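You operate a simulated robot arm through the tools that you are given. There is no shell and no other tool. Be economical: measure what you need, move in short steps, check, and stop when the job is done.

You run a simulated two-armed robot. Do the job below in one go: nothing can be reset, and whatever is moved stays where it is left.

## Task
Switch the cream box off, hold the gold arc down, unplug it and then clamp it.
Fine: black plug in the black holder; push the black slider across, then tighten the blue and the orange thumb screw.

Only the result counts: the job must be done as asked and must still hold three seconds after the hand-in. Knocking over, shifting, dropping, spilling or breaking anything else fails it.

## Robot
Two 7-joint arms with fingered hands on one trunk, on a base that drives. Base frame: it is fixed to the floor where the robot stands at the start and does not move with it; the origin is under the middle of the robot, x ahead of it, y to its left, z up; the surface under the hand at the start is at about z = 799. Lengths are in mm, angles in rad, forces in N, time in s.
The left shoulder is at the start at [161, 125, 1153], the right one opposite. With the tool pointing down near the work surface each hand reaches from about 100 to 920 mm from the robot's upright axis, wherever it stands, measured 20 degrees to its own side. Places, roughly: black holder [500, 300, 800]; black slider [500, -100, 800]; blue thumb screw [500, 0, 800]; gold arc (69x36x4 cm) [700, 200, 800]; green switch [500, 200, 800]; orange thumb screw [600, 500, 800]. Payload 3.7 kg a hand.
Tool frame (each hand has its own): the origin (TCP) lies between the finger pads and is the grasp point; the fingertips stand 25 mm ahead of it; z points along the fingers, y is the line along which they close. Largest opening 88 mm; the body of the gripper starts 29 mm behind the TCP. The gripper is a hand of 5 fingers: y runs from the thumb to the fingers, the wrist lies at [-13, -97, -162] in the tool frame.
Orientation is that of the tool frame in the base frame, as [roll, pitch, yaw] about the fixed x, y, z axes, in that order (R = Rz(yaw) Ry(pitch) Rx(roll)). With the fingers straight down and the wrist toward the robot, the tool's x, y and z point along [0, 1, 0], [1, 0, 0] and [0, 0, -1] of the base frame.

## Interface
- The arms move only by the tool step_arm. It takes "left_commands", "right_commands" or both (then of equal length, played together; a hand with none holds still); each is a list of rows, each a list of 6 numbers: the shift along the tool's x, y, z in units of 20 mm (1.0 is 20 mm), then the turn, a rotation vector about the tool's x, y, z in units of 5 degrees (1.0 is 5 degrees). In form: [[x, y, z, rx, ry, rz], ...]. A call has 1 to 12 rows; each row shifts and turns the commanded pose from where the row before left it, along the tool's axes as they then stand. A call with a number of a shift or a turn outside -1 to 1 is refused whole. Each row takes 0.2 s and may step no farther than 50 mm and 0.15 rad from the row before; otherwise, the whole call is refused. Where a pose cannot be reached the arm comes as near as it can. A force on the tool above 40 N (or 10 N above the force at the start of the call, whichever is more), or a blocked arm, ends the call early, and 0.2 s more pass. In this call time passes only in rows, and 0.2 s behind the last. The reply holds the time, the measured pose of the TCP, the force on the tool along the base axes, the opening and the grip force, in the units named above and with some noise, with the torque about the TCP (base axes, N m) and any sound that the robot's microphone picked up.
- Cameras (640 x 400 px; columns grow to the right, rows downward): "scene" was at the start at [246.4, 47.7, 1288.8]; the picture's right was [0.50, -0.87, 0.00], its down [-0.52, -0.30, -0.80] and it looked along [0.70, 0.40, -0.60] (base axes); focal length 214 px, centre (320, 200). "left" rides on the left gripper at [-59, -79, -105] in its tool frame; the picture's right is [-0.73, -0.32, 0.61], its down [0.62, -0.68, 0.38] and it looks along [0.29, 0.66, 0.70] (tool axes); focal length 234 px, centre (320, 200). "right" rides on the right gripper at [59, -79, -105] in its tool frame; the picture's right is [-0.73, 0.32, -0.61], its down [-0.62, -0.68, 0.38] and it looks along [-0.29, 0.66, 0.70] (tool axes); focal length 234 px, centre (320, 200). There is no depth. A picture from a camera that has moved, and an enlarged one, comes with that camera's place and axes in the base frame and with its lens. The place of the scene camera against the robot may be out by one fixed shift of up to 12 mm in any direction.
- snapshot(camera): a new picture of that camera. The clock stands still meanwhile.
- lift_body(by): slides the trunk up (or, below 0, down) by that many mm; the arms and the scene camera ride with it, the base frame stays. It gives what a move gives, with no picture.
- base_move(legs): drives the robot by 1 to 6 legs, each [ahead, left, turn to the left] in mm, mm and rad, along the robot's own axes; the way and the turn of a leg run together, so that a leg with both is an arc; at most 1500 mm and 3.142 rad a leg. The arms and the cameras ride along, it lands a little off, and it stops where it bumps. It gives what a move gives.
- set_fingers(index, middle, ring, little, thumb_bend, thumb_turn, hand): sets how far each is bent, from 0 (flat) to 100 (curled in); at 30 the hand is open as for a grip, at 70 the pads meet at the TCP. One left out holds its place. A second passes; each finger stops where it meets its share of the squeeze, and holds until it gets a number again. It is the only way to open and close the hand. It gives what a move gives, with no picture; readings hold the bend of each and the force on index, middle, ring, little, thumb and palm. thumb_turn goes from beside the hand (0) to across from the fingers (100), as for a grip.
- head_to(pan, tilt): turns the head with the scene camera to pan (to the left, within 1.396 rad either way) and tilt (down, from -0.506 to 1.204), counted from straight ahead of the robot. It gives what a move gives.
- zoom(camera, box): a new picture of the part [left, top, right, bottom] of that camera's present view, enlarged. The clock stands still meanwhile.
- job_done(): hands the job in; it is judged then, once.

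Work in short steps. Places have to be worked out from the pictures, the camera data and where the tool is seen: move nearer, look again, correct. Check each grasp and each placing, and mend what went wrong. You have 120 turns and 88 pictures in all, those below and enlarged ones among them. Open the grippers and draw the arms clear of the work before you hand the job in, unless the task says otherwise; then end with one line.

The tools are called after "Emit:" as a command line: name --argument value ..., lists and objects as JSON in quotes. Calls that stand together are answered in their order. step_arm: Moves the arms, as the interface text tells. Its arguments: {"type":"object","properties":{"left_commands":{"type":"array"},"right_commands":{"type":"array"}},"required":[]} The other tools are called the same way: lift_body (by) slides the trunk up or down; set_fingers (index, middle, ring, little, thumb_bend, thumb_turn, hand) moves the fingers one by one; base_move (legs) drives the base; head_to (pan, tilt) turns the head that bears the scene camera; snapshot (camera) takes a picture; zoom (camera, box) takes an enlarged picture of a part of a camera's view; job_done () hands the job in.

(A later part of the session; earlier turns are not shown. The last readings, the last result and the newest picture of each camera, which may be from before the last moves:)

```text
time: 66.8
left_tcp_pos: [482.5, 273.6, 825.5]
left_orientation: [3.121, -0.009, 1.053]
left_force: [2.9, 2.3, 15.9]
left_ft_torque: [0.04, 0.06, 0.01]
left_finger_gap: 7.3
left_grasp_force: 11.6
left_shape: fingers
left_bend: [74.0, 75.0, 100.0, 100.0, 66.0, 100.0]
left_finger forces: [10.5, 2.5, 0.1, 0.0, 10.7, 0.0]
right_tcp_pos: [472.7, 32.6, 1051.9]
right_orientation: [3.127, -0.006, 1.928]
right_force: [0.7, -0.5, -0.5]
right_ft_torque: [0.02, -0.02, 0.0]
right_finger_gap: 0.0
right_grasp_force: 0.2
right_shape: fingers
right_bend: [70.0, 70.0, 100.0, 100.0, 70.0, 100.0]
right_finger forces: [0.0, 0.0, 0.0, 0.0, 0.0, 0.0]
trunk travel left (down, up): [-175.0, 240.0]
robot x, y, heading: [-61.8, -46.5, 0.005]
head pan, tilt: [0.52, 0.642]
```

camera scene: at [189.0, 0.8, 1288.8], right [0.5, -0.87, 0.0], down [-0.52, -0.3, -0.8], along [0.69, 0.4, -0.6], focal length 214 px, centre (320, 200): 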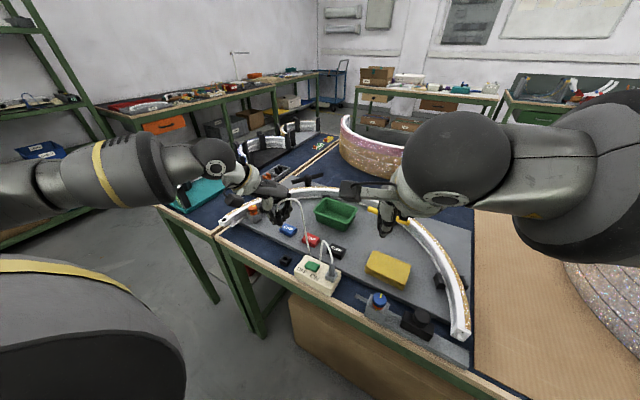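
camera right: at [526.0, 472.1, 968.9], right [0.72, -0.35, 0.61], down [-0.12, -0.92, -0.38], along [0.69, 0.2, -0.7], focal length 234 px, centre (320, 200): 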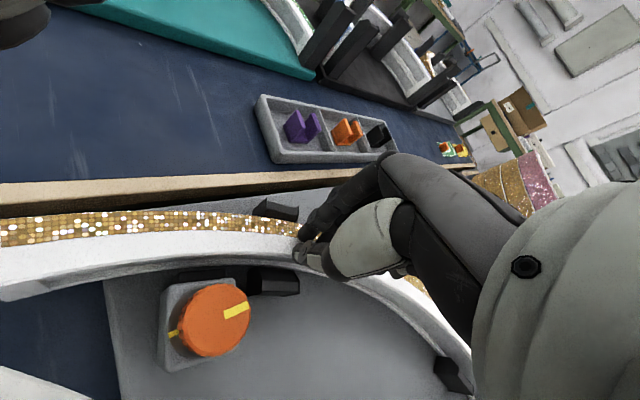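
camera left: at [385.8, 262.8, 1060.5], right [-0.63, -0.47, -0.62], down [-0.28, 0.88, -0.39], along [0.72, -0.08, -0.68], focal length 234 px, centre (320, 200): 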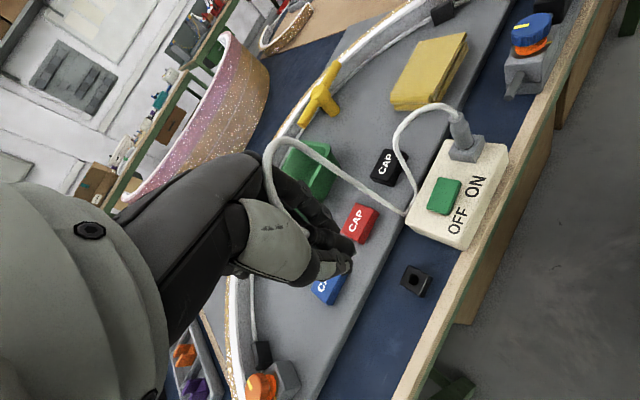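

It is seated, with a firm 16 N stop. I release gently and rise straight up.

Emit:
set_fingers --hand "left" --index 52 --middle 52 --thumb_bend 45

Emit:
step_arm --left_commands '[[0, 0, -0.3, 0, 0, 0], [0, 0, -0.6, 0, 0, 0], [0, 0, -0.8, 0, 0, 0], [0, 0, -0.8, 0, 0, 0], [0, 0, -0.8, 0, 0, 0], [0, 0, -0.8, 0, 0, 0], [0, 0, -0.8, 0, 0, 0]]'

Emit:
zoom --camera "scene" --box '[240, 195, 352, 265]'

```text
time: 67.8
left_tcp_pos: [479.6, 274.9, 823.4]
left_orientation: [3.124, -0.005, 1.051]
left_force: [-4.5, 0.0, 13.0]
left_ft_torque: [-0.15, -0.06, -0.05]
left_finger_gap: 34.7
left_grasp_force: 6.5
left_shape: fingers
left_bend: [60.0, 52.0, 100.0, 100.0, 45.0, 97.0]
left_finger forces: [13.3, 0.0, 0.0, 0.0, 0.1, 0.1]
right_tcp_pos: [472.6, 31.5, 1051.8]
right_orientation: [3.127, -0.009, 1.93]
right_force: [-0.1, -0.4, -0.4]
right_ft_torque: [-0.01, 0.01, -0.02]
right_finger_gap: 0.0
right_grasp_force: 0.1
right_shape: fingers
right_bend: [70.0, 70.0, 100.0, 100.0, 70.0, 100.0]
right_finger forces: [0.1, 0.0, 0.0, 0.0, 0.1, 0.0]
trunk travel left (down, up): [-175.0, 240.0]
robot x, y, heading: [-57.4, -49.0, 0.005]
head pan, tilt: [0.52, 0.642]
```

```text
time: 69.4
left_tcp_pos: [480.3, 273.5, 917.7]
left_orientation: [3.129, -0.005, 1.052]
left_force: [0.0, -0.5, 0.5]
left_ft_torque: [0.04, 0.02, -0.03]
left_finger_gap: 44.5
left_grasp_force: 0.3
left_shape: fingers
left_bend: [52.0, 52.0, 100.0, 100.0, 45.0, 97.0]
left_finger forces: [0.0, 0.0, 0.0, 0.0, 0.0, 0.0]
right_tcp_pos: [473.7, 32.2, 1051.4]
right_orientation: [3.13, -0.009, 1.929]
right_force: [-0.1, -0.1, 0.6]
right_ft_torque: [0.02, 0.01, 0.02]
right_finger_gap: 0.1
right_grasp_force: 0.1
right_shape: fingers
right_bend: [70.0, 70.0, 100.0, 100.0, 70.0, 100.0]
right_finger forces: [0.0, 0.0, 0.1, 0.0, 0.0, 0.0]
trunk travel left (down, up): [-175.0, 240.0]
robot x, y, heading: [-55.3, -49.3, 0.002]
head pan, tilt: [0.52, 0.642]
```

```text
5.71 times, centred on (296, 230) of scene
camera zoom: at [188.9, 1.0, 1288.8], right [0.5, -0.87, 0.0], down [-0.52, -0.3, -0.8], along [0.69, 0.4, -0.6], focal length 1226 px, centre (457, 29)
```

zoom: 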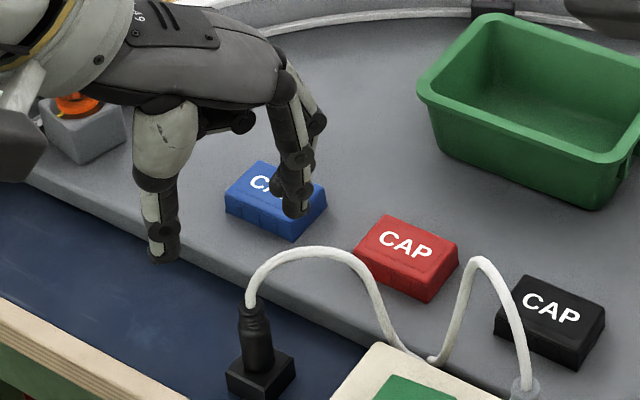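

The plug stands in the holder. Now for the slider: I lift the left hand clear and take a look with the right camera and a scene zoom of the slider and blue screw.

Emit:
step_arm --left_commands '[[0.5, -0.3, -1, 0, 0, 0], [0.5, -0.3, -1, 0, 0, 0], [0.5, -0.3, -1, 0, 0, 0], [0.5, -0.3, -1, 0, 0, 0]]' --right_commands '[[0, -0.5, 0, 0, 0, 1], [0, -0.5, 0, 0, 0, 1], [0, -0.5, 0, 0, 0, 1], [0, -0.5, 0, 0, 0, 1]]'

Emit:
head_to --pan 0.1 --tilt 0.85

Emit:
snapshot --camera "scene"

Emit:
snapshot --camera "right"

```text
time: 70.4
left_tcp_pos: [478.6, 323.7, 999.4]
left_orientation: [3.125, -0.002, 1.053]
left_force: [-0.6, -0.5, -0.3]
left_ft_torque: [0.01, -0.02, -0.01]
left_finger_gap: 44.1
left_grasp_force: 0.1
left_shape: fingers
left_bend: [52.0, 52.0, 100.0, 100.0, 45.0, 97.0]
left_finger forces: [0.0, 0.0, 0.1, 0.0, 0.1, 0.0]
right_tcp_pos: [435.9, 23.4, 1052.3]
right_orientation: [3.133, -0.013, 1.577]
right_force: [-0.1, 1.4, -0.2]
right_ft_torque: [-0.02, -0.02, -0.01]
right_finger_gap: 0.0
right_grasp_force: 0.2
right_shape: fingers
right_bend: [70.0, 70.0, 100.0, 100.0, 70.0, 100.0]
right_finger forces: [0.0, 0.0, 0.0, 0.0, 0.1, 0.0]
trunk travel left (down, up): [-175.0, 240.0]
robot x, y, heading: [-56.0, -50.4, 0.004]
head pan, tilt: [0.52, 0.642]
```

```text
time: 71.3
left_tcp_pos: [479.7, 323.9, 1000.0]
left_orientation: [3.128, -0.005, 1.052]
left_force: [0.8, 0.1, 0.1]
left_ft_torque: [0.0, 0.02, -0.04]
left_finger_gap: 44.6
left_grasp_force: 0.1
left_shape: fingers
left_bend: [52.0, 52.0, 100.0, 100.0, 45.0, 97.0]
left_finger forces: [0.0, 0.0, 0.0, 0.0, 0.0, 0.0]
right_tcp_pos: [436.4, 24.5, 1051.6]
right_orientation: [3.132, -0.012, 1.58]
right_force: [0.5, -0.3, -0.5]
right_ft_torque: [0.01, -0.01, -0.02]
right_finger_gap: 0.1
right_grasp_force: 0.1
right_shape: fingers
right_bend: [70.0, 70.0, 100.0, 100.0, 70.0, 100.0]
right_finger forces: [0.1, 0.0, 0.1, 0.1, 0.0, 0.0]
trunk travel left (down, up): [-175.0, 240.0]
robot x, y, heading: [-56.5, -43.2, 0.004]
head pan, tilt: [0.099, 0.85]
```

```text
37 pictures are left
camera scene: at [191.4, -34.3, 1271.6], right [0.11, -0.99, 0.0], down [-0.75, -0.08, -0.66], along [0.66, 0.07, -0.75], focal length 214 px, centre (320, 200)
```

scene: 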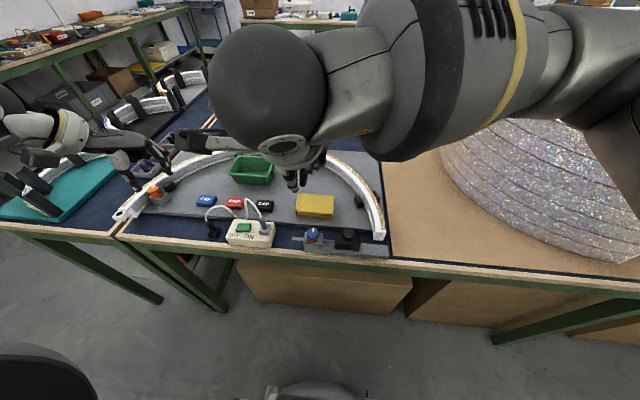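

```text
36 pictures are left
camera right: at [356.6, 80.4, 1155.9], right [0.32, -0.73, 0.6], down [-0.67, -0.63, -0.4], along [0.67, -0.28, -0.69], focal length 234 px, centre (320, 200)
```

right: 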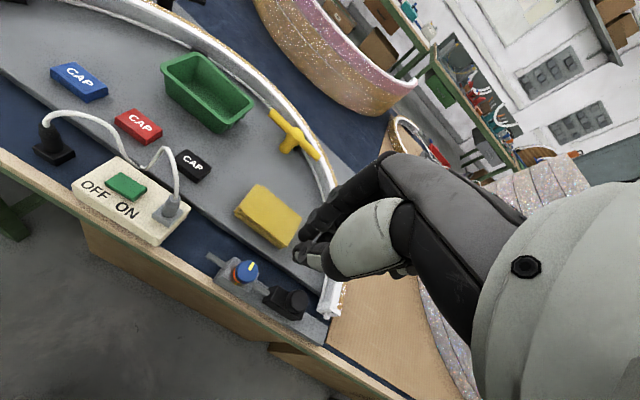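

Emit:
zoom --camera "scene" --box '[285, 200, 397, 270]'

Emit:
zoom --camera "right" --box '[190, 230, 350, 350]'

```text
5.71 times, centred on (341, 235) of scene
camera zoom: at [191.4, -34.3, 1271.6], right [0.11, -0.99, 0.0], down [-0.75, -0.08, -0.66], along [0.66, 0.07, -0.75], focal length 1226 px, centre (200, 0)
```

zoom: 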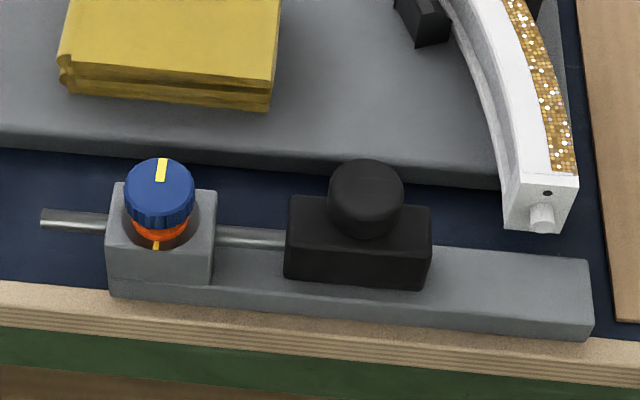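

```text
3.33 times, centred on (270, 290) of right
camera zoom: at [356.6, 80.4, 1155.9], right [0.32, -0.73, 0.6], down [-0.67, -0.63, -0.4], along [0.67, -0.28, -0.69], focal length 781 px, centre (487, -100)
```

zoom: 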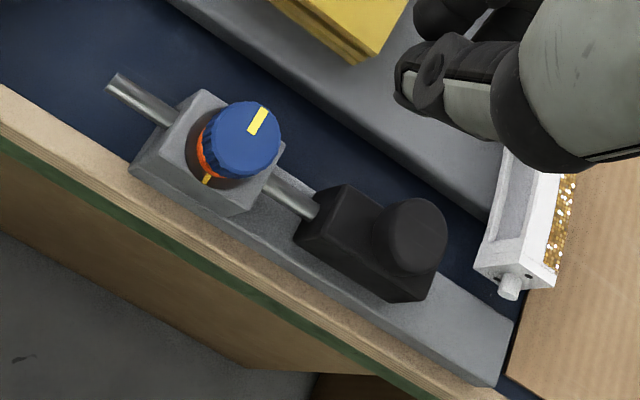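

The slider knob is at (475,-82, top ≈842) and the blue knob at (474,3, top ≈839). I curl the middle finger, so the beak is index and thumb only, and move the right hand above the gap between them.

Emit:
set_fingers --hand "right" --middle 100

Emit:
step_arm --right_commands '[[-0.5, 0.33, 0.9, 0, 0, 0], [-0.5, 0.33, 0.9, 0, 0, 0], [-0.5, 0.33, 0.9, 0, 0, 0], [-0.5, 0.33, 0.9, 0, 0, 0], [-0.5, 0.33, 0.9, 0, 0, 0], [-0.5, 0.3, 0.9, 0, 0, 0], [0, 0, 0.9, 0, 0, 0]]'

Emit:
zoom --camera "scene" --box '[269, 180, 397, 260]'

Emit:
zoom --camera "right" --box '[190, 200, 430, 350]'

```text
time: 72.3
left_tcp_pos: [479.4, 322.3, 998.8]
left_orientation: [3.129, -0.006, 1.054]
left_force: [0.1, -0.7, 0.4]
left_ft_torque: [-0.01, 0.02, 0.01]
left_finger_gap: 44.4
left_grasp_force: 0.1
left_shape: fingers
left_bend: [52.0, 52.0, 100.0, 100.0, 45.0, 97.0]
left_finger forces: [0.1, 0.1, 0.0, 0.0, 0.0, 0.1]
right_tcp_pos: [435.8, 24.1, 1051.3]
right_orientation: [3.132, -0.013, 1.579]
right_force: [0.3, 0.3, -1.1]
right_ft_torque: [0.01, 0.01, 0.0]
right_finger_gap: 0.0
right_grasp_force: 0.0
right_shape: fingers
right_bend: [70.0, 100.0, 100.0, 100.0, 70.0, 100.0]
right_finger forces: [0.0, 0.0, 0.1, 0.1, 0.0, 0.1]
trunk travel left (down, up): [-175.0, 240.0]
robot x, y, heading: [-56.0, -49.6, 0.007]
head pan, tilt: [0.099, 0.85]
```

```text
time: 73.9
left_tcp_pos: [478.8, 323.6, 999.8]
left_orientation: [3.128, -0.004, 1.052]
left_force: [-0.1, -0.2, 0.1]
left_ft_torque: [0.01, 0.02, -0.01]
left_finger_gap: 44.4
left_grasp_force: 0.1
left_shape: fingers
left_bend: [52.0, 52.0, 100.0, 100.0, 45.0, 97.0]
left_finger forces: [0.0, 0.0, 0.0, 0.1, 0.0, 0.0]
right_tcp_pos: [475.9, -35.4, 924.9]
right_orientation: [3.133, -0.013, 1.579]
right_force: [0.5, -0.7, -0.4]
right_ft_torque: [0.03, 0.02, 0.02]
right_finger_gap: 0.1
right_grasp_force: 0.1
right_shape: fingers
right_bend: [70.0, 100.0, 100.0, 100.0, 70.0, 100.0]
right_finger forces: [0.0, 0.0, 0.0, 0.0, 0.0, 0.1]
trunk travel left (down, up): [-175.0, 240.0]
robot x, y, heading: [-59.4, -47.1, 0.007]
head pan, tilt: [0.099, 0.85]
```

```text
5.00 times, centred on (333, 220) of scene
camera zoom: at [191.7, -34.2, 1271.5], right [0.1, -0.99, 0.0], down [-0.75, -0.08, -0.66], along [0.66, 0.07, -0.75], focal length 1072 px, centre (255, 100)
```

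zoom: 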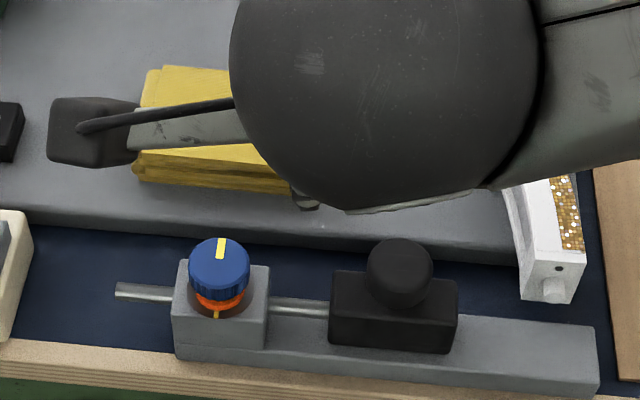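

```text
2.67 times, centred on (310, 275) of right
camera zoom: at [396.3, 21.7, 1029.6], right [0.32, -0.73, 0.6], down [-0.67, -0.63, -0.4], along [0.67, -0.28, -0.69], focal length 624 px, centre (347, 0)
```

zoom: 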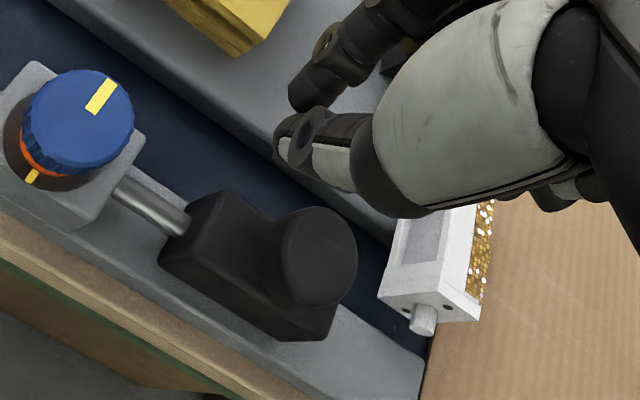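

I lower to z≈857 between the two knobs and then move -y in small steps against the slider knob.

Emit:
step_arm --right_commands '[[-0.1, 0, 0.85, 0, 0, 0], [-0.1, 0, 0.85, 0, 0, 0], [0, 0, 0.85, 0, 0, 0], [0, 0, 0.85, 0, 0, 0], [-0.3, 0, 0, 0, 0, 0], [-0.3, 0, 0, 0, 0, 0]]'

Emit:
zoom --camera "right" --box '[190, 200, 430, 350]'

```text
time: 75.3
left_tcp_pos: [479.2, 323.8, 999.3]
left_orientation: [3.128, -0.003, 1.054]
left_force: [-0.8, -0.9, -0.4]
left_ft_torque: [0.01, 0.01, 0.02]
left_finger_gap: 44.6
left_grasp_force: 0.0
left_shape: fingers
left_bend: [52.0, 52.0, 100.0, 100.0, 45.0, 97.0]
left_finger forces: [0.0, 0.1, 0.0, 0.1, 0.0, 0.0]
right_tcp_pos: [476.7, -50.6, 858.1]
right_orientation: [3.133, -0.012, 1.58]
right_force: [-0.8, -0.9, -0.4]
right_ft_torque: [0.01, 0.04, -0.02]
right_finger_gap: 0.1
right_grasp_force: 0.1
right_shape: fingers
right_bend: [70.0, 100.0, 100.0, 100.0, 70.0, 100.0]
right_finger forces: [0.0, 0.1, 0.0, 0.0, 0.1, 0.0]
trunk travel left (down, up): [-175.0, 240.0]
robot x, y, heading: [-54.3, -50.3, 0.001]
head pan, tilt: [0.099, 0.85]
```

```text
2.67 times, centred on (310, 275) of right
camera zoom: at [396.9, 6.7, 961.9], right [0.32, -0.73, 0.6], down [-0.67, -0.62, -0.4], along [0.67, -0.28, -0.69], focal length 624 px, centre (347, 0)
```

zoom: 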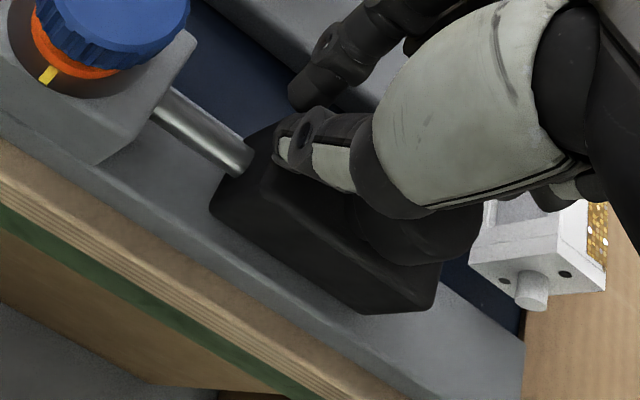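

The fingers are just above the slider body, beside its knob. I go 4 mm lower and push in -y.

Emit:
step_arm --right_commands '[[0, 0, 0.2, 0, 0, 0], [-0.4, 0, 0, 0, 0, 0], [-0.4, 0, 0, 0, 0, 0], [-0.4, 0, 0, 0, 0, 0], [-0.4, 0, 0, 0, 0, 0], [-0.4, 0, 0, 0, 0, 0], [-0.4, 0, 0, 0, 0, 0], [-0.4, 0, 0, 0, 0, 0], [-0.4, 0, 0, 0, 0, 0]]'

Emit:
zoom --camera "scene" --box '[269, 180, 397, 260]'

```text
time: 77.1
left_tcp_pos: [477.8, 324.2, 1000.2]
left_orientation: [3.126, -0.002, 1.053]
left_force: [0.2, -0.2, 0.2]
left_ft_torque: [0.01, 0.02, 0.02]
left_finger_gap: 44.4
left_grasp_force: 0.0
left_shape: fingers
left_bend: [52.0, 52.0, 100.0, 100.0, 45.0, 97.0]
left_finger forces: [0.0, 0.1, 0.1, 0.0, 0.0, 0.1]
right_tcp_pos: [477.6, -101.1, 855.5]
right_orientation: [3.123, -0.019, 1.584]
right_force: [-4.4, 0.2, 25.2]
right_ft_torque: [0.08, 0.41, 0.01]
right_finger_gap: 0.0
right_grasp_force: 12.5
right_shape: fingers
right_bend: [70.0, 100.0, 100.0, 100.0, 70.0, 100.0]
right_finger forces: [0.1, 0.0, 0.0, 0.0, 24.7, 0.1]
trunk travel left (down, up): [-175.0, 240.0]
robot x, y, heading: [-58.6, -51.1, 0.002]
head pan, tilt: [0.099, 0.85]
stopped in row 8 (right hand): the force on the tool passed its limit at 40 N (the readings are from after the stop); the commanded pose is now the measured one
```

```text
5.00 times, centred on (333, 220) of scene
camera zoom: at [190.5, -34.3, 1271.4], right [0.1, -0.99, 0.0], down [-0.75, -0.08, -0.66], along [0.66, 0.07, -0.75], focal length 1072 px, centre (255, 100)
```

zoom: 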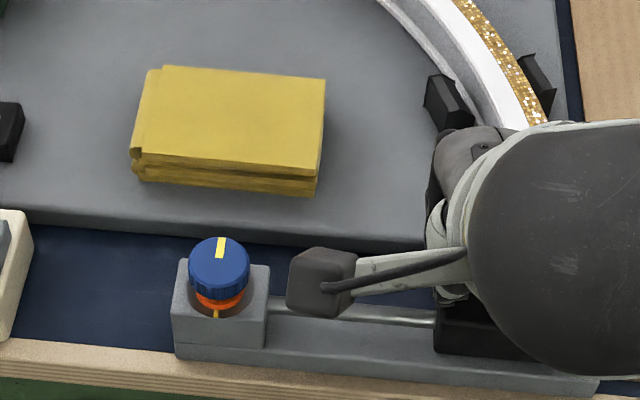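

The slider moved about 49 mm. The force is vertical, with the thumb resting on the slider body. I raise 5 mm and keep pushing to the end.

Emit:
step_arm --right_commands '[[0, 0, -0.3, 0, 0, 0], [-0.3, 0, 0, 0, 0, 0], [-0.3, 0, 0, 0, 0, 0], [-0.3, 0, 0, 0, 0, 0], [-0.3, 0, 0, 0, 0, 0], [-0.3, 0, 0, 0, 0, 0]]'

Emit:
zoom --camera "right" --box '[190, 180, 430, 330]'

```text
time: 78.5
left_tcp_pos: [480.1, 323.6, 998.2]
left_orientation: [3.126, -0.004, 1.053]
left_force: [0.6, 0.0, 0.2]
left_ft_torque: [0.01, -0.01, 0.01]
left_finger_gap: 44.4
left_grasp_force: 0.1
left_shape: fingers
left_bend: [52.0, 52.0, 100.0, 100.0, 45.0, 97.0]
left_finger forces: [0.0, 0.1, 0.0, 0.0, 0.0, 0.1]
right_tcp_pos: [477.1, -130.6, 860.9]
right_orientation: [3.13, -0.016, 1.582]
right_force: [-1.1, 8.3, -0.3]
right_ft_torque: [0.04, 0.01, -0.11]
right_finger_gap: 0.2
right_grasp_force: 4.1
right_shape: fingers
right_bend: [70.0, 100.0, 100.0, 100.0, 70.0, 96.0]
right_finger forces: [0.1, 0.0, 0.1, 0.0, 8.0, 0.1]
trunk travel left (down, up): [-175.0, 240.0]
robot x, y, heading: [-58.7, -45.8, 0.003]
head pan, tilt: [0.099, 0.85]
```

```text
2.67 times, centred on (310, 255) of right
camera zoom: at [396.7, -75.4, 965.0], right [0.33, -0.73, 0.6], down [-0.67, -0.63, -0.4], along [0.67, -0.27, -0.69], focal length 624 px, centre (347, 53)
```

zoom: 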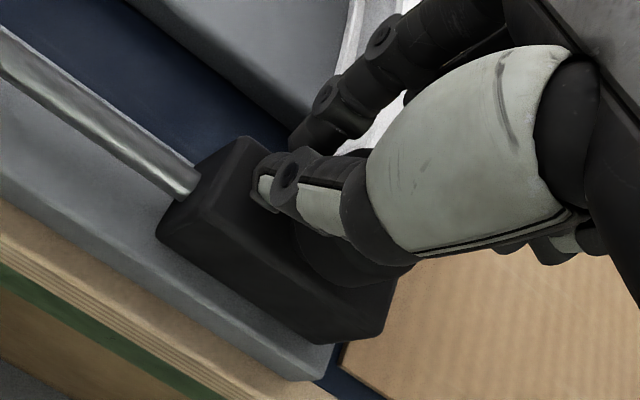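

Emit:
step_arm --right_commands '[[-0.3, 0, 0, 0, 0, 0], [-0.3, 0, 0, 0, 0, 0], [-0.3, 0, 0, 0, 0, 0], [-0.3, 0, 0, 0, 0, 0]]'

Emit:
step_arm --right_commands '[[0.3, 0, 0, 0, 0, 0], [0.5, 0, -0.8, 0, 0, 0], [0.5, -0.5, -1, 0, 0, 0], [0, -1, -1, 0, 0, 0], [0, -1, -1, 0, 0, 0], [0, -1, -1, 0, 0, 0]]'

Emit:
zoom --camera "scene" --box '[269, 180, 397, 260]'

```text
time: 79.5
left_tcp_pos: [480.3, 327.8, 997.6]
left_orientation: [3.127, -0.001, 1.052]
left_force: [-0.1, 1.2, -0.8]
left_ft_torque: [0.0, 0.0, 0.02]
left_finger_gap: 44.6
left_grasp_force: 0.0
left_shape: fingers
left_bend: [52.0, 52.0, 100.0, 100.0, 45.0, 97.0]
left_finger forces: [0.0, 0.0, 0.0, 0.0, 0.0, 0.1]
right_tcp_pos: [478.7, -151.2, 860.2]
right_orientation: [3.131, -0.019, 1.589]
right_force: [-0.3, 32.1, 4.3]
right_ft_torque: [0.22, 0.05, -0.45]
right_finger_gap: 13.6
right_grasp_force: 18.2
right_shape: fingers
right_bend: [67.0, 100.0, 100.0, 100.0, 68.0, 85.0]
right_finger forces: [1.7, 0.0, 0.0, 0.0, 34.1, 0.0]
trunk travel left (down, up): [-175.0, 240.0]
robot x, y, heading: [-59.1, -46.6, 0.011]
head pan, tilt: [0.099, 0.85]
```

```text
time: 80.9
left_tcp_pos: [478.6, 323.7, 998.5]
left_orientation: [3.127, -0.004, 1.052]
left_force: [-0.1, 0.5, -0.2]
left_ft_torque: [0.03, 0.0, -0.01]
left_finger_gap: 44.8
left_grasp_force: 0.1
left_shape: fingers
left_bend: [52.0, 52.0, 100.0, 100.0, 45.0, 97.0]
left_finger forces: [0.0, 0.0, 0.1, 0.1, 0.1, 0.0]
right_tcp_pos: [433.4, -119.6, 950.6]
right_orientation: [3.13, -0.016, 1.58]
right_force: [0.6, 0.7, 0.7]
right_ft_torque: [-0.03, -0.02, 0.04]
right_finger_gap: 0.1
right_grasp_force: 0.0
right_shape: fingers
right_bend: [70.0, 100.0, 100.0, 100.0, 70.0, 100.0]
right_finger forces: [0.0, 0.0, 0.1, 0.0, 0.1, 0.0]
right hand out of reach, approached as far as the arm can: row 5, 6
trunk travel left (down, up): [-175.0, 240.0]
robot x, y, heading: [-58.5, -48.3, 0.005]
head pan, tilt: [0.099, 0.85]
```

```text
5.00 times, centred on (333, 220) of scene
camera zoom: at [191.4, -34.0, 1271.6], right [0.1, -0.99, 0.0], down [-0.75, -0.08, -0.66], along [0.66, 0.07, -0.75], focal length 1072 px, centre (255, 100)
```

zoom: 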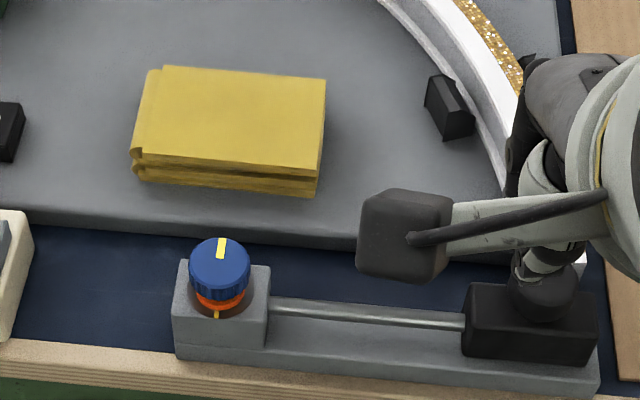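

The slider is now at the rail's end, against a firm stop. Next is the blue screw: I raise the right hand, drive the base left 200 mm and back 30 mm, so the screw is on the right arm's own side, and open the fingers to a knob grip.

Emit:
step_arm --right_commands '[[0, 0.3, -1, 0, 0, 0], [0, 0.3, -1, 0, 0, 0], [0, 0.3, -1, 0, 0, 0]]'

Emit:
base_move --legs '[[-30, 0, 0], [0, 200, 0]]'

Emit:
set_fingers --hand "right" --index 45 --middle 45 --ring 100 --little 100 --thumb_bend 45 --thumb_turn 98

```text
time: 81.7
left_tcp_pos: [478.0, 323.4, 999.5]
left_orientation: [3.126, -0.005, 1.052]
left_force: [0.8, 0.3, 0.3]
left_ft_torque: [-0.02, 0.01, 0.02]
left_finger_gap: 44.6
left_grasp_force: 0.0
left_shape: fingers
left_bend: [52.0, 52.0, 100.0, 100.0, 45.0, 97.0]
left_finger forces: [0.1, 0.1, 0.0, 0.0, 0.1, 0.0]
right_tcp_pos: [451.6, -121.2, 1012.1]
right_orientation: [3.129, -0.013, 1.582]
right_force: [-1.0, 0.7, 0.3]
right_ft_torque: [0.01, 0.03, -0.02]
right_finger_gap: 0.0
right_grasp_force: 0.1
right_shape: fingers
right_bend: [70.0, 100.0, 100.0, 100.0, 70.0, 100.0]
right_finger forces: [0.0, 0.1, 0.1, 0.1, 0.0, 0.1]
trunk travel left (down, up): [-175.0, 240.0]
robot x, y, heading: [-54.0, -43.7, 0.01]
head pan, tilt: [0.099, 0.85]
```

```text
time: 84.5
left_tcp_pos: [447.3, 523.5, 1000.4]
left_orientation: [3.127, -0.004, 1.053]
left_force: [-0.4, -0.6, 0.3]
left_ft_torque: [-0.04, 0.01, -0.02]
left_finger_gap: 44.6
left_grasp_force: 0.1
left_shape: fingers
left_bend: [52.0, 52.0, 100.0, 100.0, 45.0, 97.0]
left_finger forces: [0.0, 0.0, 0.0, 0.0, 0.0, 0.0]
right_tcp_pos: [421.7, 78.9, 1011.3]
right_orientation: [3.128, -0.014, 1.584]
right_force: [0.5, 0.6, -0.3]
right_ft_torque: [0.04, -0.03, 0.0]
right_finger_gap: 0.0
right_grasp_force: 0.1
right_shape: fingers
right_bend: [70.0, 100.0, 100.0, 100.0, 70.0, 100.0]
right_finger forces: [0.0, 0.1, 0.0, 0.0, 0.0, 0.0]
trunk travel left (down, up): [-175.0, 240.0]
robot x, y, heading: [-86.4, 150.6, 0.012]
head pan, tilt: [0.099, 0.85]
```

```text
time: 85.5
left_tcp_pos: [447.6, 523.7, 1000.2]
left_orientation: [3.127, -0.002, 1.054]
left_force: [0.1, 0.0, -1.1]
left_ft_torque: [0.0, 0.0, -0.01]
left_finger_gap: 44.4
left_grasp_force: 0.0
left_shape: fingers
left_bend: [52.0, 52.0, 100.0, 100.0, 45.0, 97.0]
left_finger forces: [0.1, 0.0, 0.1, 0.0, 0.1, 0.1]
right_tcp_pos: [421.6, 78.9, 1011.9]
right_orientation: [3.13, -0.013, 1.584]
right_force: [0.2, 0.2, 0.1]
right_ft_torque: [0.0, 0.01, 0.02]
right_finger_gap: 51.8
right_grasp_force: 0.1
right_shape: fingers
right_bend: [45.0, 45.0, 100.0, 100.0, 45.0, 97.0]
right_finger forces: [0.1, 0.1, 0.1, 0.1, 0.0, 0.1]
trunk travel left (down, up): [-175.0, 240.0]
robot x, y, heading: [-87.8, 152.2, 0.013]
head pan, tilt: [0.099, 0.85]
```

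Emit:
step_arm --right_commands '[[-0.76, 0.52, 0.8, 0, 0, 0], [-0.76, 0.52, 0.8, 0, 0, 0], [-0.76, 0.52, 0.8, 0, 0, 0], [-0.76, 0.52, 0.8, 0, 0, 0], [-0.76, 0.52, 0.8, 0, 0, 0], [0, 0, 0, 0, 0, -1], [0, 0, 0, 0, 0, -1], [0, 0, 0, 0, 0, -1], [0, 0, 0, 0, 0, -1], [0, 0, 0, 0, 0, -1], [0, 0, 0, 0, 0, -1], [0, 0, 0, 0, 0, -1]]'

Emit:
snapshot --camera "right"

```text
time: 88.1
left_tcp_pos: [447.9, 523.3, 1000.6]
left_orientation: [3.128, -0.004, 1.055]
left_force: [0.0, -0.9, -0.6]
left_ft_torque: [0.01, -0.02, 0.03]
left_finger_gap: 44.3
left_grasp_force: 0.0
left_shape: fingers
left_bend: [52.0, 52.0, 100.0, 100.0, 45.0, 97.0]
left_finger forces: [0.0, 0.0, 0.1, 0.0, 0.1, 0.0]
right_tcp_pos: [475.5, 4.0, 931.5]
right_orientation: [3.124, -0.004, 2.196]
right_force: [0.3, -1.5, -1.3]
right_ft_torque: [-0.01, -0.02, 0.01]
right_finger_gap: 52.1
right_grasp_force: 0.0
right_shape: fingers
right_bend: [45.0, 45.0, 100.0, 100.0, 45.0, 97.0]
right_finger forces: [0.0, 0.1, 0.1, 0.1, 0.0, 0.0]
trunk travel left (down, up): [-175.0, 240.0]
robot x, y, heading: [-88.3, 153.5, 0.008]
head pan, tilt: [0.099, 0.85]
```

```text
27 pictures are left
camera right: at [376.4, 4.2, 1034.9], right [0.68, -0.41, 0.61], down [-0.18, -0.9, -0.4], along [0.71, 0.16, -0.69], focal length 234 px, centre (320, 200)
```

right: 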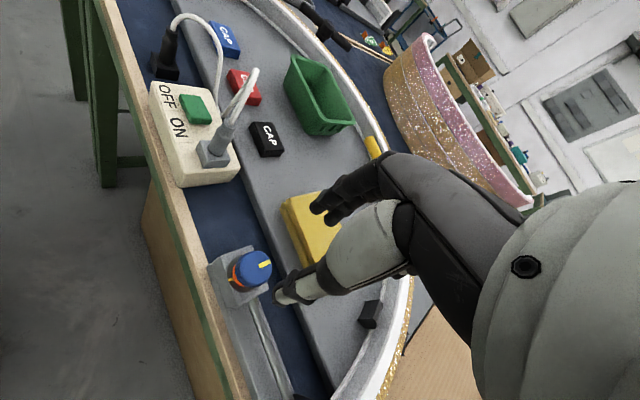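

Emit:
step_arm --right_commands '[[0.08, -0.08, 0.9, 0, 0, 0], [0, 0, 0.9, 0, 0, 0], [0, 0, 0.9, 0, 0, 0]]'

Emit:
zoom --camera "right" --box '[220, 170, 400, 282]'

Emit:
zoom --camera "scene" --box '[350, 180, 478, 260]'

```text
time: 88.9
left_tcp_pos: [445.8, 522.8, 998.6]
left_orientation: [3.128, -0.003, 1.053]
left_force: [0.8, 0.0, 0.1]
left_ft_torque: [0.01, 0.03, -0.01]
left_finger_gap: 44.2
left_grasp_force: 0.0
left_shape: fingers
left_bend: [52.0, 52.0, 100.0, 100.0, 45.0, 97.0]
left_finger forces: [0.0, 0.0, 0.0, 0.1, 0.1, 0.1]
right_tcp_pos: [474.6, 7.2, 875.9]
right_orientation: [3.126, -0.006, 2.194]
right_force: [-0.2, 0.0, -0.1]
right_ft_torque: [0.0, -0.01, -0.01]
right_finger_gap: 51.9
right_grasp_force: 0.1
right_shape: fingers
right_bend: [45.0, 45.0, 100.0, 100.0, 45.0, 97.0]
right_finger forces: [0.0, 0.1, 0.0, 0.0, 0.1, 0.0]
trunk travel left (down, up): [-175.0, 240.0]
robot x, y, heading: [-87.6, 150.9, 0.013]
head pan, tilt: [0.099, 0.85]
```

```text
3.56 times, centred on (310, 226) of right
camera zoom: at [376.0, 7.4, 979.3], right [0.68, -0.41, 0.61], down [-0.19, -0.9, -0.4], along [0.71, 0.16, -0.69], focal length 833 px, centre (356, 108)
```

zoom: 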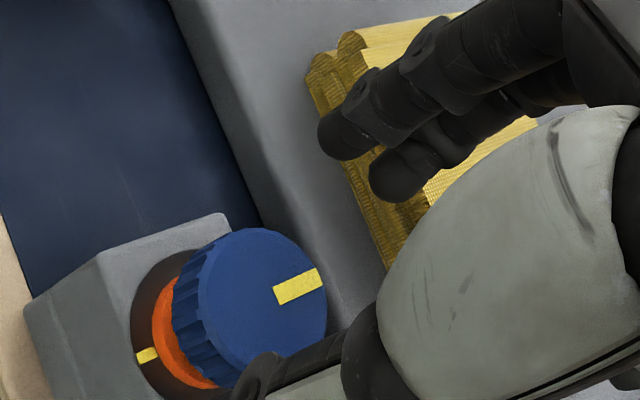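

```text
5.00 times, centred on (414, 220) of scene
camera zoom: at [160.9, 164.9, 1271.5], right [0.11, -0.99, 0.0], down [-0.75, -0.08, -0.66], along [0.66, 0.07, -0.75], focal length 1072 px, centre (-150, 100)
```

zoom: 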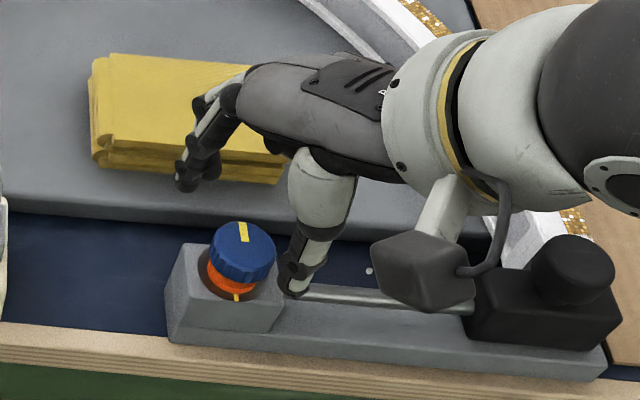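

The knob is about 3–4 mm nearer the robot than the hand's centre. I correct that, lower to z≈850 and close on it.

Emit:
step_arm --right_commands '[[0, -0.2, 0.5, 0, 0, 0], [0, 0, 0.4, 0, 0, 0], [0, 0, 0.35, 0, 0, 0]]'

Emit:
set_fingers --hand "right" --index 70 --middle 70 --thumb_bend 70

Emit:
zoom --camera "scene" --box '[350, 180, 478, 260]'

```text
time: 89.7
left_tcp_pos: [447.8, 524.5, 998.6]
left_orientation: [3.127, -0.003, 1.054]
left_force: [-0.7, -0.2, -0.4]
left_ft_torque: [-0.02, -0.01, -0.01]
left_finger_gap: 44.2
left_grasp_force: 0.0
left_shape: fingers
left_bend: [52.0, 52.0, 100.0, 100.0, 45.0, 97.0]
left_finger forces: [0.0, 0.1, 0.0, 0.0, 0.0, 0.0]
right_tcp_pos: [471.8, 3.1, 852.7]
right_orientation: [3.123, -0.003, 2.194]
right_force: [0.0, -0.2, 0.1]
right_ft_torque: [0.0, 0.0, 0.0]
right_finger_gap: 52.2
right_grasp_force: 0.1
right_shape: fingers
right_bend: [45.0, 45.0, 100.0, 100.0, 45.0, 97.0]
right_finger forces: [0.1, 0.0, 0.0, 0.1, 0.0, 0.0]
trunk travel left (down, up): [-175.0, 240.0]
robot x, y, heading: [-87.2, 154.8, 0.008]
head pan, tilt: [0.099, 0.85]
```

```text
time: 90.7
left_tcp_pos: [446.3, 524.2, 999.5]
left_orientation: [3.127, -0.005, 1.054]
left_force: [0.2, 0.0, -0.4]
left_ft_torque: [0.01, -0.02, 0.01]
left_finger_gap: 44.4
left_grasp_force: 0.0
left_shape: fingers
left_bend: [52.0, 52.0, 100.0, 100.0, 45.0, 97.0]
left_finger forces: [0.0, 0.1, 0.1, 0.0, 0.0, 0.0]
right_tcp_pos: [472.8, 2.8, 851.9]
right_orientation: [3.119, -0.002, 2.193]
right_force: [2.7, -2.3, 8.8]
right_ft_torque: [-0.02, 0.01, -0.14]
right_finger_gap: 25.8
right_grasp_force: 10.1
right_shape: fingers
right_bend: [59.0, 67.0, 100.0, 100.0, 58.0, 98.0]
right_finger forces: [7.7, 3.3, 0.1, 0.1, 10.0, 0.0]
trunk travel left (down, up): [-175.0, 240.0]
robot x, y, heading: [-88.0, 151.4, 0.011]
head pan, tilt: [0.099, 0.85]
```

```text
5.00 times, centred on (414, 220) of scene
camera zoom: at [160.2, 165.0, 1271.8], right [0.11, -0.99, 0.0], down [-0.75, -0.08, -0.66], along [0.66, 0.07, -0.75], focal length 1072 px, centre (-150, 100)
```

zoom: 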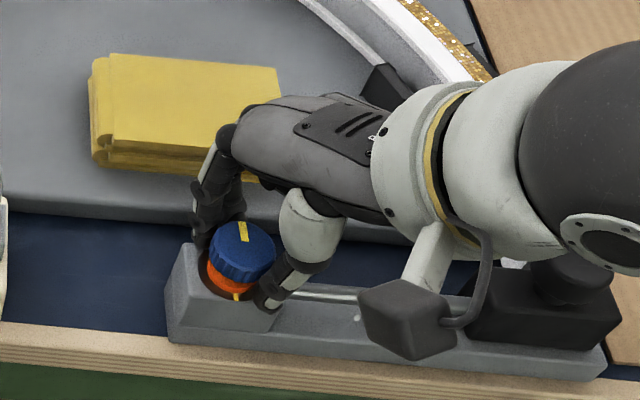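

The knob is gripped on both sides (gap 26). I turn clockwise 60° and read the torque.

Emit:
step_arm --right_commands '[[0, 0, 0, 0, 0, 1], [0, 0, 0, 0, 0, 1], [0, 0, 0, 0, 0, 1], [0, 0, 0, 0, 0, 1], [0, 0, 0, 0, 0, 1], [0, 0, 0, 0, 0, 1], [0, 0, 0, 0, 0, 1], [0, 0, 0, 0, 0, 1], [0, 0, 0, 0, 0, 1], [0, 0, 0, 0, 0, 1], [0, 0, 0, 0, 0, 1], [0, 0, 0, 0, 0, 1]]'

Emit:
zoom --camera "scene" --box '[350, 180, 478, 260]'

```text
time: 93.3
left_tcp_pos: [446.6, 525.0, 999.3]
left_orientation: [3.127, -0.004, 1.054]
left_force: [0.3, 0.7, 0.1]
left_ft_torque: [0.02, 0.02, 0.01]
left_finger_gap: 44.1
left_grasp_force: 0.1
left_shape: fingers
left_bend: [52.0, 52.0, 100.0, 100.0, 45.0, 97.0]
left_finger forces: [0.0, 0.0, 0.0, 0.0, 0.0, 0.0]
right_tcp_pos: [469.8, 5.3, 852.7]
right_orientation: [3.135, -0.021, 1.144]
right_force: [7.3, 5.1, 11.9]
right_ft_torque: [-0.07, -0.66, 0.52]
right_finger_gap: 18.5
right_grasp_force: 21.1
right_shape: fingers
right_bend: [66.0, 59.0, 100.0, 100.0, 59.0, 100.0]
right_finger forces: [2.8, 29.2, 0.0, 0.1, 11.0, 0.0]
trunk travel left (down, up): [-175.0, 240.0]
robot x, y, heading: [-85.8, 150.1, 0.011]
head pan, tilt: [0.099, 0.85]
```

```text
5.00 times, centred on (414, 220) of scene
camera zoom: at [160.4, 165.9, 1271.7], right [0.11, -0.99, 0.0], down [-0.75, -0.08, -0.66], along [0.66, 0.07, -0.75], focal length 1072 px, centre (-150, 100)
```

zoom: 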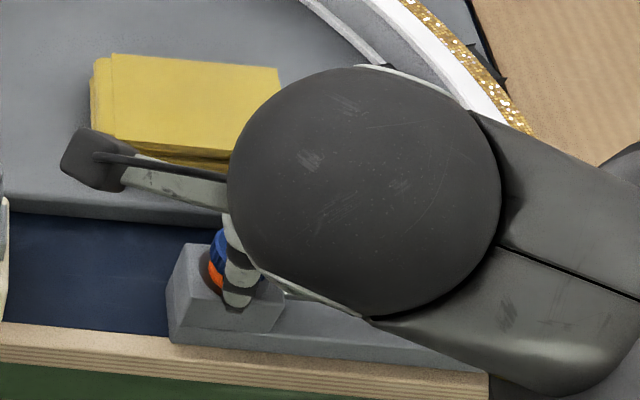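

Emit:
zoom --camera "right" --box '[220, 150, 412, 270]'

```text
3.33 times, centred on (316, 210) of right
camera zoom: at [422.0, 89.5, 958.6], right [-0.01, -0.8, 0.59], down [-0.87, -0.28, -0.4], along [0.49, -0.52, -0.7], focal length 781 px, centre (333, 167)
```

zoom: 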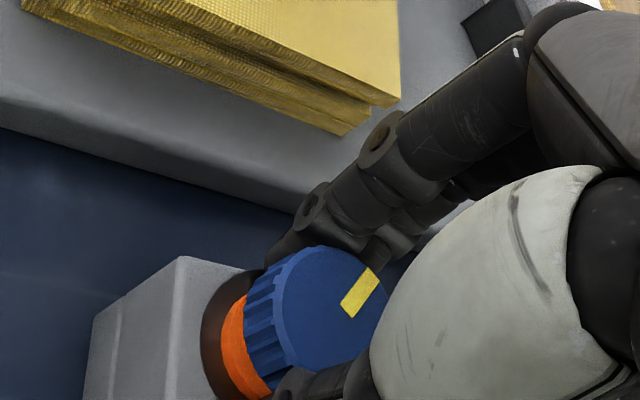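

The knob's mark has turned about 48° clockwise, so the grip works. I continue turning another 40° in the same grip.

Emit:
step_arm --right_commands '[[0, 0, 0, 0, 0, 1], [0, 0, 0, 0, 0, 1], [0, 0, 0, 0, 0, 1], [0, 0, 0, 0, 0, 1], [0, 0, 0, 0, 0, 1], [0, 0, 0, 0, 0, 1], [0, 0, 0, 0, 0, 1], [0, 0, 0, 0, 0, 1]]'

```text
time: 95.1
left_tcp_pos: [448.9, 526.7, 996.6]
left_orientation: [3.127, -0.001, 1.054]
left_force: [0.2, 0.5, -0.4]
left_ft_torque: [0.0, -0.01, 0.02]
left_finger_gap: 44.4
left_grasp_force: 0.0
left_shape: fingers
left_bend: [52.0, 52.0, 100.0, 100.0, 45.0, 97.0]
left_finger forces: [0.1, 0.0, 0.1, 0.0, 0.0, 0.0]
right_tcp_pos: [475.8, 7.2, 852.4]
right_orientation: [-3.137, -0.031, 0.447]
right_force: [32.0, 18.0, 13.1]
right_ft_torque: [0.15, -1.06, 0.8]
right_finger_gap: 12.9
right_grasp_force: 25.9
right_shape: fingers
right_bend: [68.0, 57.0, 100.0, 100.0, 61.0, 100.0]
right_finger forces: [1.7, 43.1, 0.0, 0.0, 6.4, 0.0]
trunk travel left (down, up): [-175.0, 240.0]
robot x, y, heading: [-88.7, 148.1, 0.009]
head pan, tilt: [0.099, 0.85]
```

Lateral force is building as the fingers walk around the knob. I open, lift, rotate back counter-clockwise and check the mark.

Emit:
set_fingers --hand "right" --index 45 --middle 45 --thumb_bend 42

Emit:
step_arm --right_commands '[[0, 0, -0.7, 0, 0, 0], [0, 0, -0.9, 0, 0, -1], [0, 0, -0.5, 0, 0, -1], [0, 0, 0, 0, 0, -1], [0, 0, 0, 0, 0, -1], [0, 0, 0, 0, 0, -1], [0, 0, 0, 0, 0, -1], [0, 0, 0, 0, 0, -1], [0, 0, 0, 0, 0, -1], [0, 0, 0, 0, 0, -1], [0, 0, 0, 0, 0, -1], [0, 0, 0, 0, 0, -1]]'

Emit:
step_arm --right_commands '[[0, 0, 0, 0, 0, -1], [0, 0, 0, 0, 0, -1], [0, 0, 0, 0, 0, -1], [0, 0, 0, 0, 0, -1], [0, 0, 0, 0, 0, -1], [0, 0, 0, 0, 0, -1], [0, 0, 0, 0, 0, -1], [0, 0, 0, 0, 0, -1], [0, 0, 0, 0, 0, -1]]'

Emit:
zoom --camera "scene" --box '[360, 195, 440, 245]'

```text
time: 96.1
left_tcp_pos: [445.4, 524.4, 1001.0]
left_orientation: [3.124, -0.006, 1.055]
left_force: [0.1, 0.1, 0.9]
left_ft_torque: [0.0, 0.01, 0.01]
left_finger_gap: 44.2
left_grasp_force: 0.1
left_shape: fingers
left_bend: [52.0, 52.0, 100.0, 100.0, 45.0, 97.0]
left_finger forces: [0.0, 0.0, 0.0, 0.0, 0.1, 0.0]
right_tcp_pos: [468.4, 5.1, 854.5]
right_orientation: [-3.136, -0.018, 0.449]
right_force: [-5.7, 2.7, 29.7]
right_ft_torque: [-0.53, -0.29, -0.05]
right_finger_gap: 43.7
right_grasp_force: 14.6
right_shape: fingers
right_bend: [55.0, 45.0, 100.0, 100.0, 42.0, 97.0]
right_finger forces: [29.7, 0.1, 0.0, 0.0, 0.0, 0.1]
trunk travel left (down, up): [-175.0, 240.0]
robot x, y, heading: [-88.9, 149.3, 0.003]
head pan, tilt: [0.099, 0.85]
```

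```text
time: 98.7
left_tcp_pos: [447.0, 523.6, 999.4]
left_orientation: [3.128, -0.005, 1.054]
left_force: [0.4, 0.2, -1.0]
left_ft_torque: [0.0, 0.0, 0.04]
left_finger_gap: 44.6
left_grasp_force: 0.0
left_shape: fingers
left_bend: [52.0, 52.0, 100.0, 100.0, 45.0, 97.0]
left_finger forces: [0.0, 0.1, 0.0, 0.1, 0.0, 0.0]
right_tcp_pos: [470.2, 3.1, 895.1]
right_orientation: [3.131, -0.016, 1.41]
right_force: [0.8, -0.5, 0.4]
right_ft_torque: [0.01, 0.01, -0.01]
right_finger_gap: 55.6
right_grasp_force: 0.1
right_shape: fingers
right_bend: [45.0, 45.0, 100.0, 100.0, 42.0, 97.0]
right_finger forces: [0.0, 0.0, 0.1, 0.0, 0.1, 0.1]
trunk travel left (down, up): [-175.0, 240.0]
robot x, y, heading: [-85.4, 150.7, 0.007]
head pan, tilt: [0.099, 0.85]
```

```text
time: 100.7
left_tcp_pos: [447.1, 523.0, 1000.3]
left_orientation: [3.128, -0.004, 1.056]
left_force: [-0.3, -0.2, 0.2]
left_ft_torque: [0.03, 0.03, -0.01]
left_finger_gap: 44.3
left_grasp_force: 0.1
left_shape: fingers
left_bend: [52.0, 52.0, 100.0, 100.0, 45.0, 97.0]
left_finger forces: [0.0, 0.0, 0.1, 0.0, 0.0, 0.1]
right_tcp_pos: [470.4, 3.6, 893.9]
right_orientation: [3.123, -0.005, 2.194]
right_force: [0.0, -0.2, 0.6]
right_ft_torque: [0.01, -0.02, 0.04]
right_finger_gap: 55.5
right_grasp_force: 0.1
right_shape: fingers
right_bend: [45.0, 45.0, 100.0, 100.0, 42.0, 97.0]
right_finger forces: [0.0, 0.0, 0.1, 0.1, 0.1, 0.1]
trunk travel left (down, up): [-175.0, 240.0]
robot x, y, heading: [-89.3, 150.0, 0.009]
head pan, tilt: [0.099, 0.85]
```

```text
8.00 times, centred on (400, 220) of scene
camera zoom: at [160.7, 164.9, 1271.5], right [0.11, -0.99, 0.0], down [-0.75, -0.08, -0.66], along [0.66, 0.07, -0.75], focal length 1716 px, centre (-320, 40)
```

zoom: 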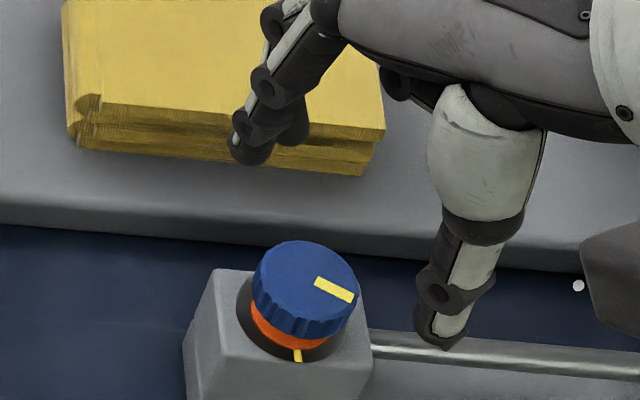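

The mark has turned about 100° clockwise. I regrip in the same way and turn another 95°.

Emit:
step_arm --right_commands '[[0, 0.05, 0.8, 0, 0, 0], [0, 0, 0.8, 0, 0, 0], [0, 0, 0.6, 0, 0, 0]]'

Emit:
set_fingers --hand "right" --index 72 --middle 72 --thumb_bend 72

Emit:
step_arm --right_commands '[[0, 0, 0, 0, 0, 1], [0, 0, 0, 0, 0, 1], [0, 0, 0, 0, 0, 1], [0, 0, 0, 0, 0, 1], [0, 0, 0, 0, 0, 1], [0, 0, 0, 0, 0, 1], [0, 0, 0, 0, 0, 1], [0, 0, 0, 0, 0, 1], [0, 0, 0, 0, 0, 1], [0, 0, 0, 0, 0, 1], [0, 0, 0, 0, 0, 1], [0, 0, 0, 0, 0, 1]]'

Emit:
step_arm --right_commands '[[0, 0, 0, 0, 0, 1], [0, 0, 0, 0, 0, 1], [0, 0, 0, 0, 0, 1], [0, 0, 0, 0, 0, 1], [0, 0, 0, 0, 0, 1], [0, 0, 0, 0, 0, 1], [0, 0, 0, 0, 0, 1], [0, 0, 0, 0, 0, 1]]'

```text
time: 101.5
left_tcp_pos: [446.7, 522.6, 998.9]
left_orientation: [3.127, -0.003, 1.054]
left_force: [-0.9, -0.4, -0.2]
left_ft_torque: [0.0, -0.02, 0.0]
left_finger_gap: 44.1
left_grasp_force: 0.1
left_shape: fingers
left_bend: [52.0, 52.0, 100.0, 100.0, 45.0, 97.0]
left_finger forces: [0.0, 0.0, 0.1, 0.1, 0.0, 0.0]
right_tcp_pos: [473.3, 4.6, 849.5]
right_orientation: [3.125, -0.004, 2.193]
right_force: [0.5, -0.4, 0.5]
right_ft_torque: [0.01, 0.05, 0.01]
right_finger_gap: 55.7
right_grasp_force: 0.0
right_shape: fingers
right_bend: [45.0, 45.0, 100.0, 100.0, 42.0, 97.0]
right_finger forces: [0.0, 0.0, 0.0, 0.0, 0.0, 0.0]
trunk travel left (down, up): [-175.0, 240.0]
robot x, y, heading: [-86.2, 151.0, 0.006]
head pan, tilt: [0.099, 0.85]
```

```text
time: 102.5
left_tcp_pos: [448.2, 524.5, 1000.4]
left_orientation: [3.126, -0.005, 1.054]
left_force: [-0.5, -0.1, 0.4]
left_ft_torque: [0.01, -0.01, 0.03]
left_finger_gap: 44.4
left_grasp_force: 0.1
left_shape: fingers
left_bend: [52.0, 52.0, 100.0, 100.0, 45.0, 97.0]
left_finger forces: [0.0, 0.0, 0.1, 0.0, 0.1, 0.0]
right_tcp_pos: [472.3, 4.5, 851.8]
right_orientation: [3.119, -0.004, 2.194]
right_force: [8.7, -0.7, 11.1]
right_ft_torque: [0.05, -0.26, -0.19]
right_finger_gap: 30.1
right_grasp_force: 12.9
right_shape: fingers
right_bend: [58.0, 66.0, 100.0, 100.0, 53.0, 98.0]
right_finger forces: [12.8, 5.9, 0.0, 0.0, 6.8, 0.0]
trunk travel left (down, up): [-175.0, 240.0]
robot x, y, heading: [-87.2, 152.5, 0.006]
head pan, tilt: [0.099, 0.85]
```

```text
time: 105.1
left_tcp_pos: [447.1, 524.8, 998.9]
left_orientation: [3.126, -0.004, 1.055]
left_force: [-0.2, -0.1, 0.2]
left_ft_torque: [-0.01, 0.01, -0.01]
left_finger_gap: 44.5
left_grasp_force: 0.1
left_shape: fingers
left_bend: [52.0, 52.0, 100.0, 100.0, 45.0, 97.0]
left_finger forces: [0.0, 0.1, 0.0, 0.0, 0.0, 0.1]
right_tcp_pos: [473.9, 7.1, 850.9]
right_orientation: [3.132, -0.022, 1.146]
right_force: [13.8, 7.2, 21.8]
right_ft_torque: [0.01, -0.56, 0.53]
right_finger_gap: 19.0
right_grasp_force: 25.9
right_shape: fingers
right_bend: [71.0, 59.0, 100.0, 100.0, 56.0, 100.0]
right_finger forces: [12.0, 27.3, 0.0, 0.1, 11.0, 0.1]
trunk travel left (down, up): [-175.0, 240.0]
robot x, y, heading: [-84.9, 146.8, 0.006]
head pan, tilt: [0.099, 0.85]
```

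```text
time: 106.9
left_tcp_pos: [449.3, 524.5, 997.0]
left_orientation: [3.127, -0.003, 1.055]
left_force: [-0.2, -0.6, 0.1]
left_ft_torque: [0.02, -0.01, 0.0]
left_finger_gap: 44.6
left_grasp_force: 0.1
left_shape: fingers
left_bend: [52.0, 52.0, 100.0, 100.0, 45.0, 97.0]
left_finger forces: [0.0, 0.0, 0.0, 0.0, 0.0, 0.1]
right_tcp_pos: [476.6, 5.6, 851.5]
right_orientation: [-3.135, -0.026, 0.447]
right_force: [30.2, 14.4, 8.6]
right_ft_torque: [0.11, -1.04, 1.19]
right_finger_gap: 21.6
right_grasp_force: 33.0
right_shape: fingers
right_bend: [71.0, 57.0, 100.0, 100.0, 55.0, 100.0]
right_finger forces: [7.0, 44.1, 0.0, 0.0, 14.7, 0.0]
trunk travel left (down, up): [-175.0, 240.0]
robot x, y, heading: [-86.3, 149.5, 0.012]
head pan, tilt: [0.099, 0.85]
```

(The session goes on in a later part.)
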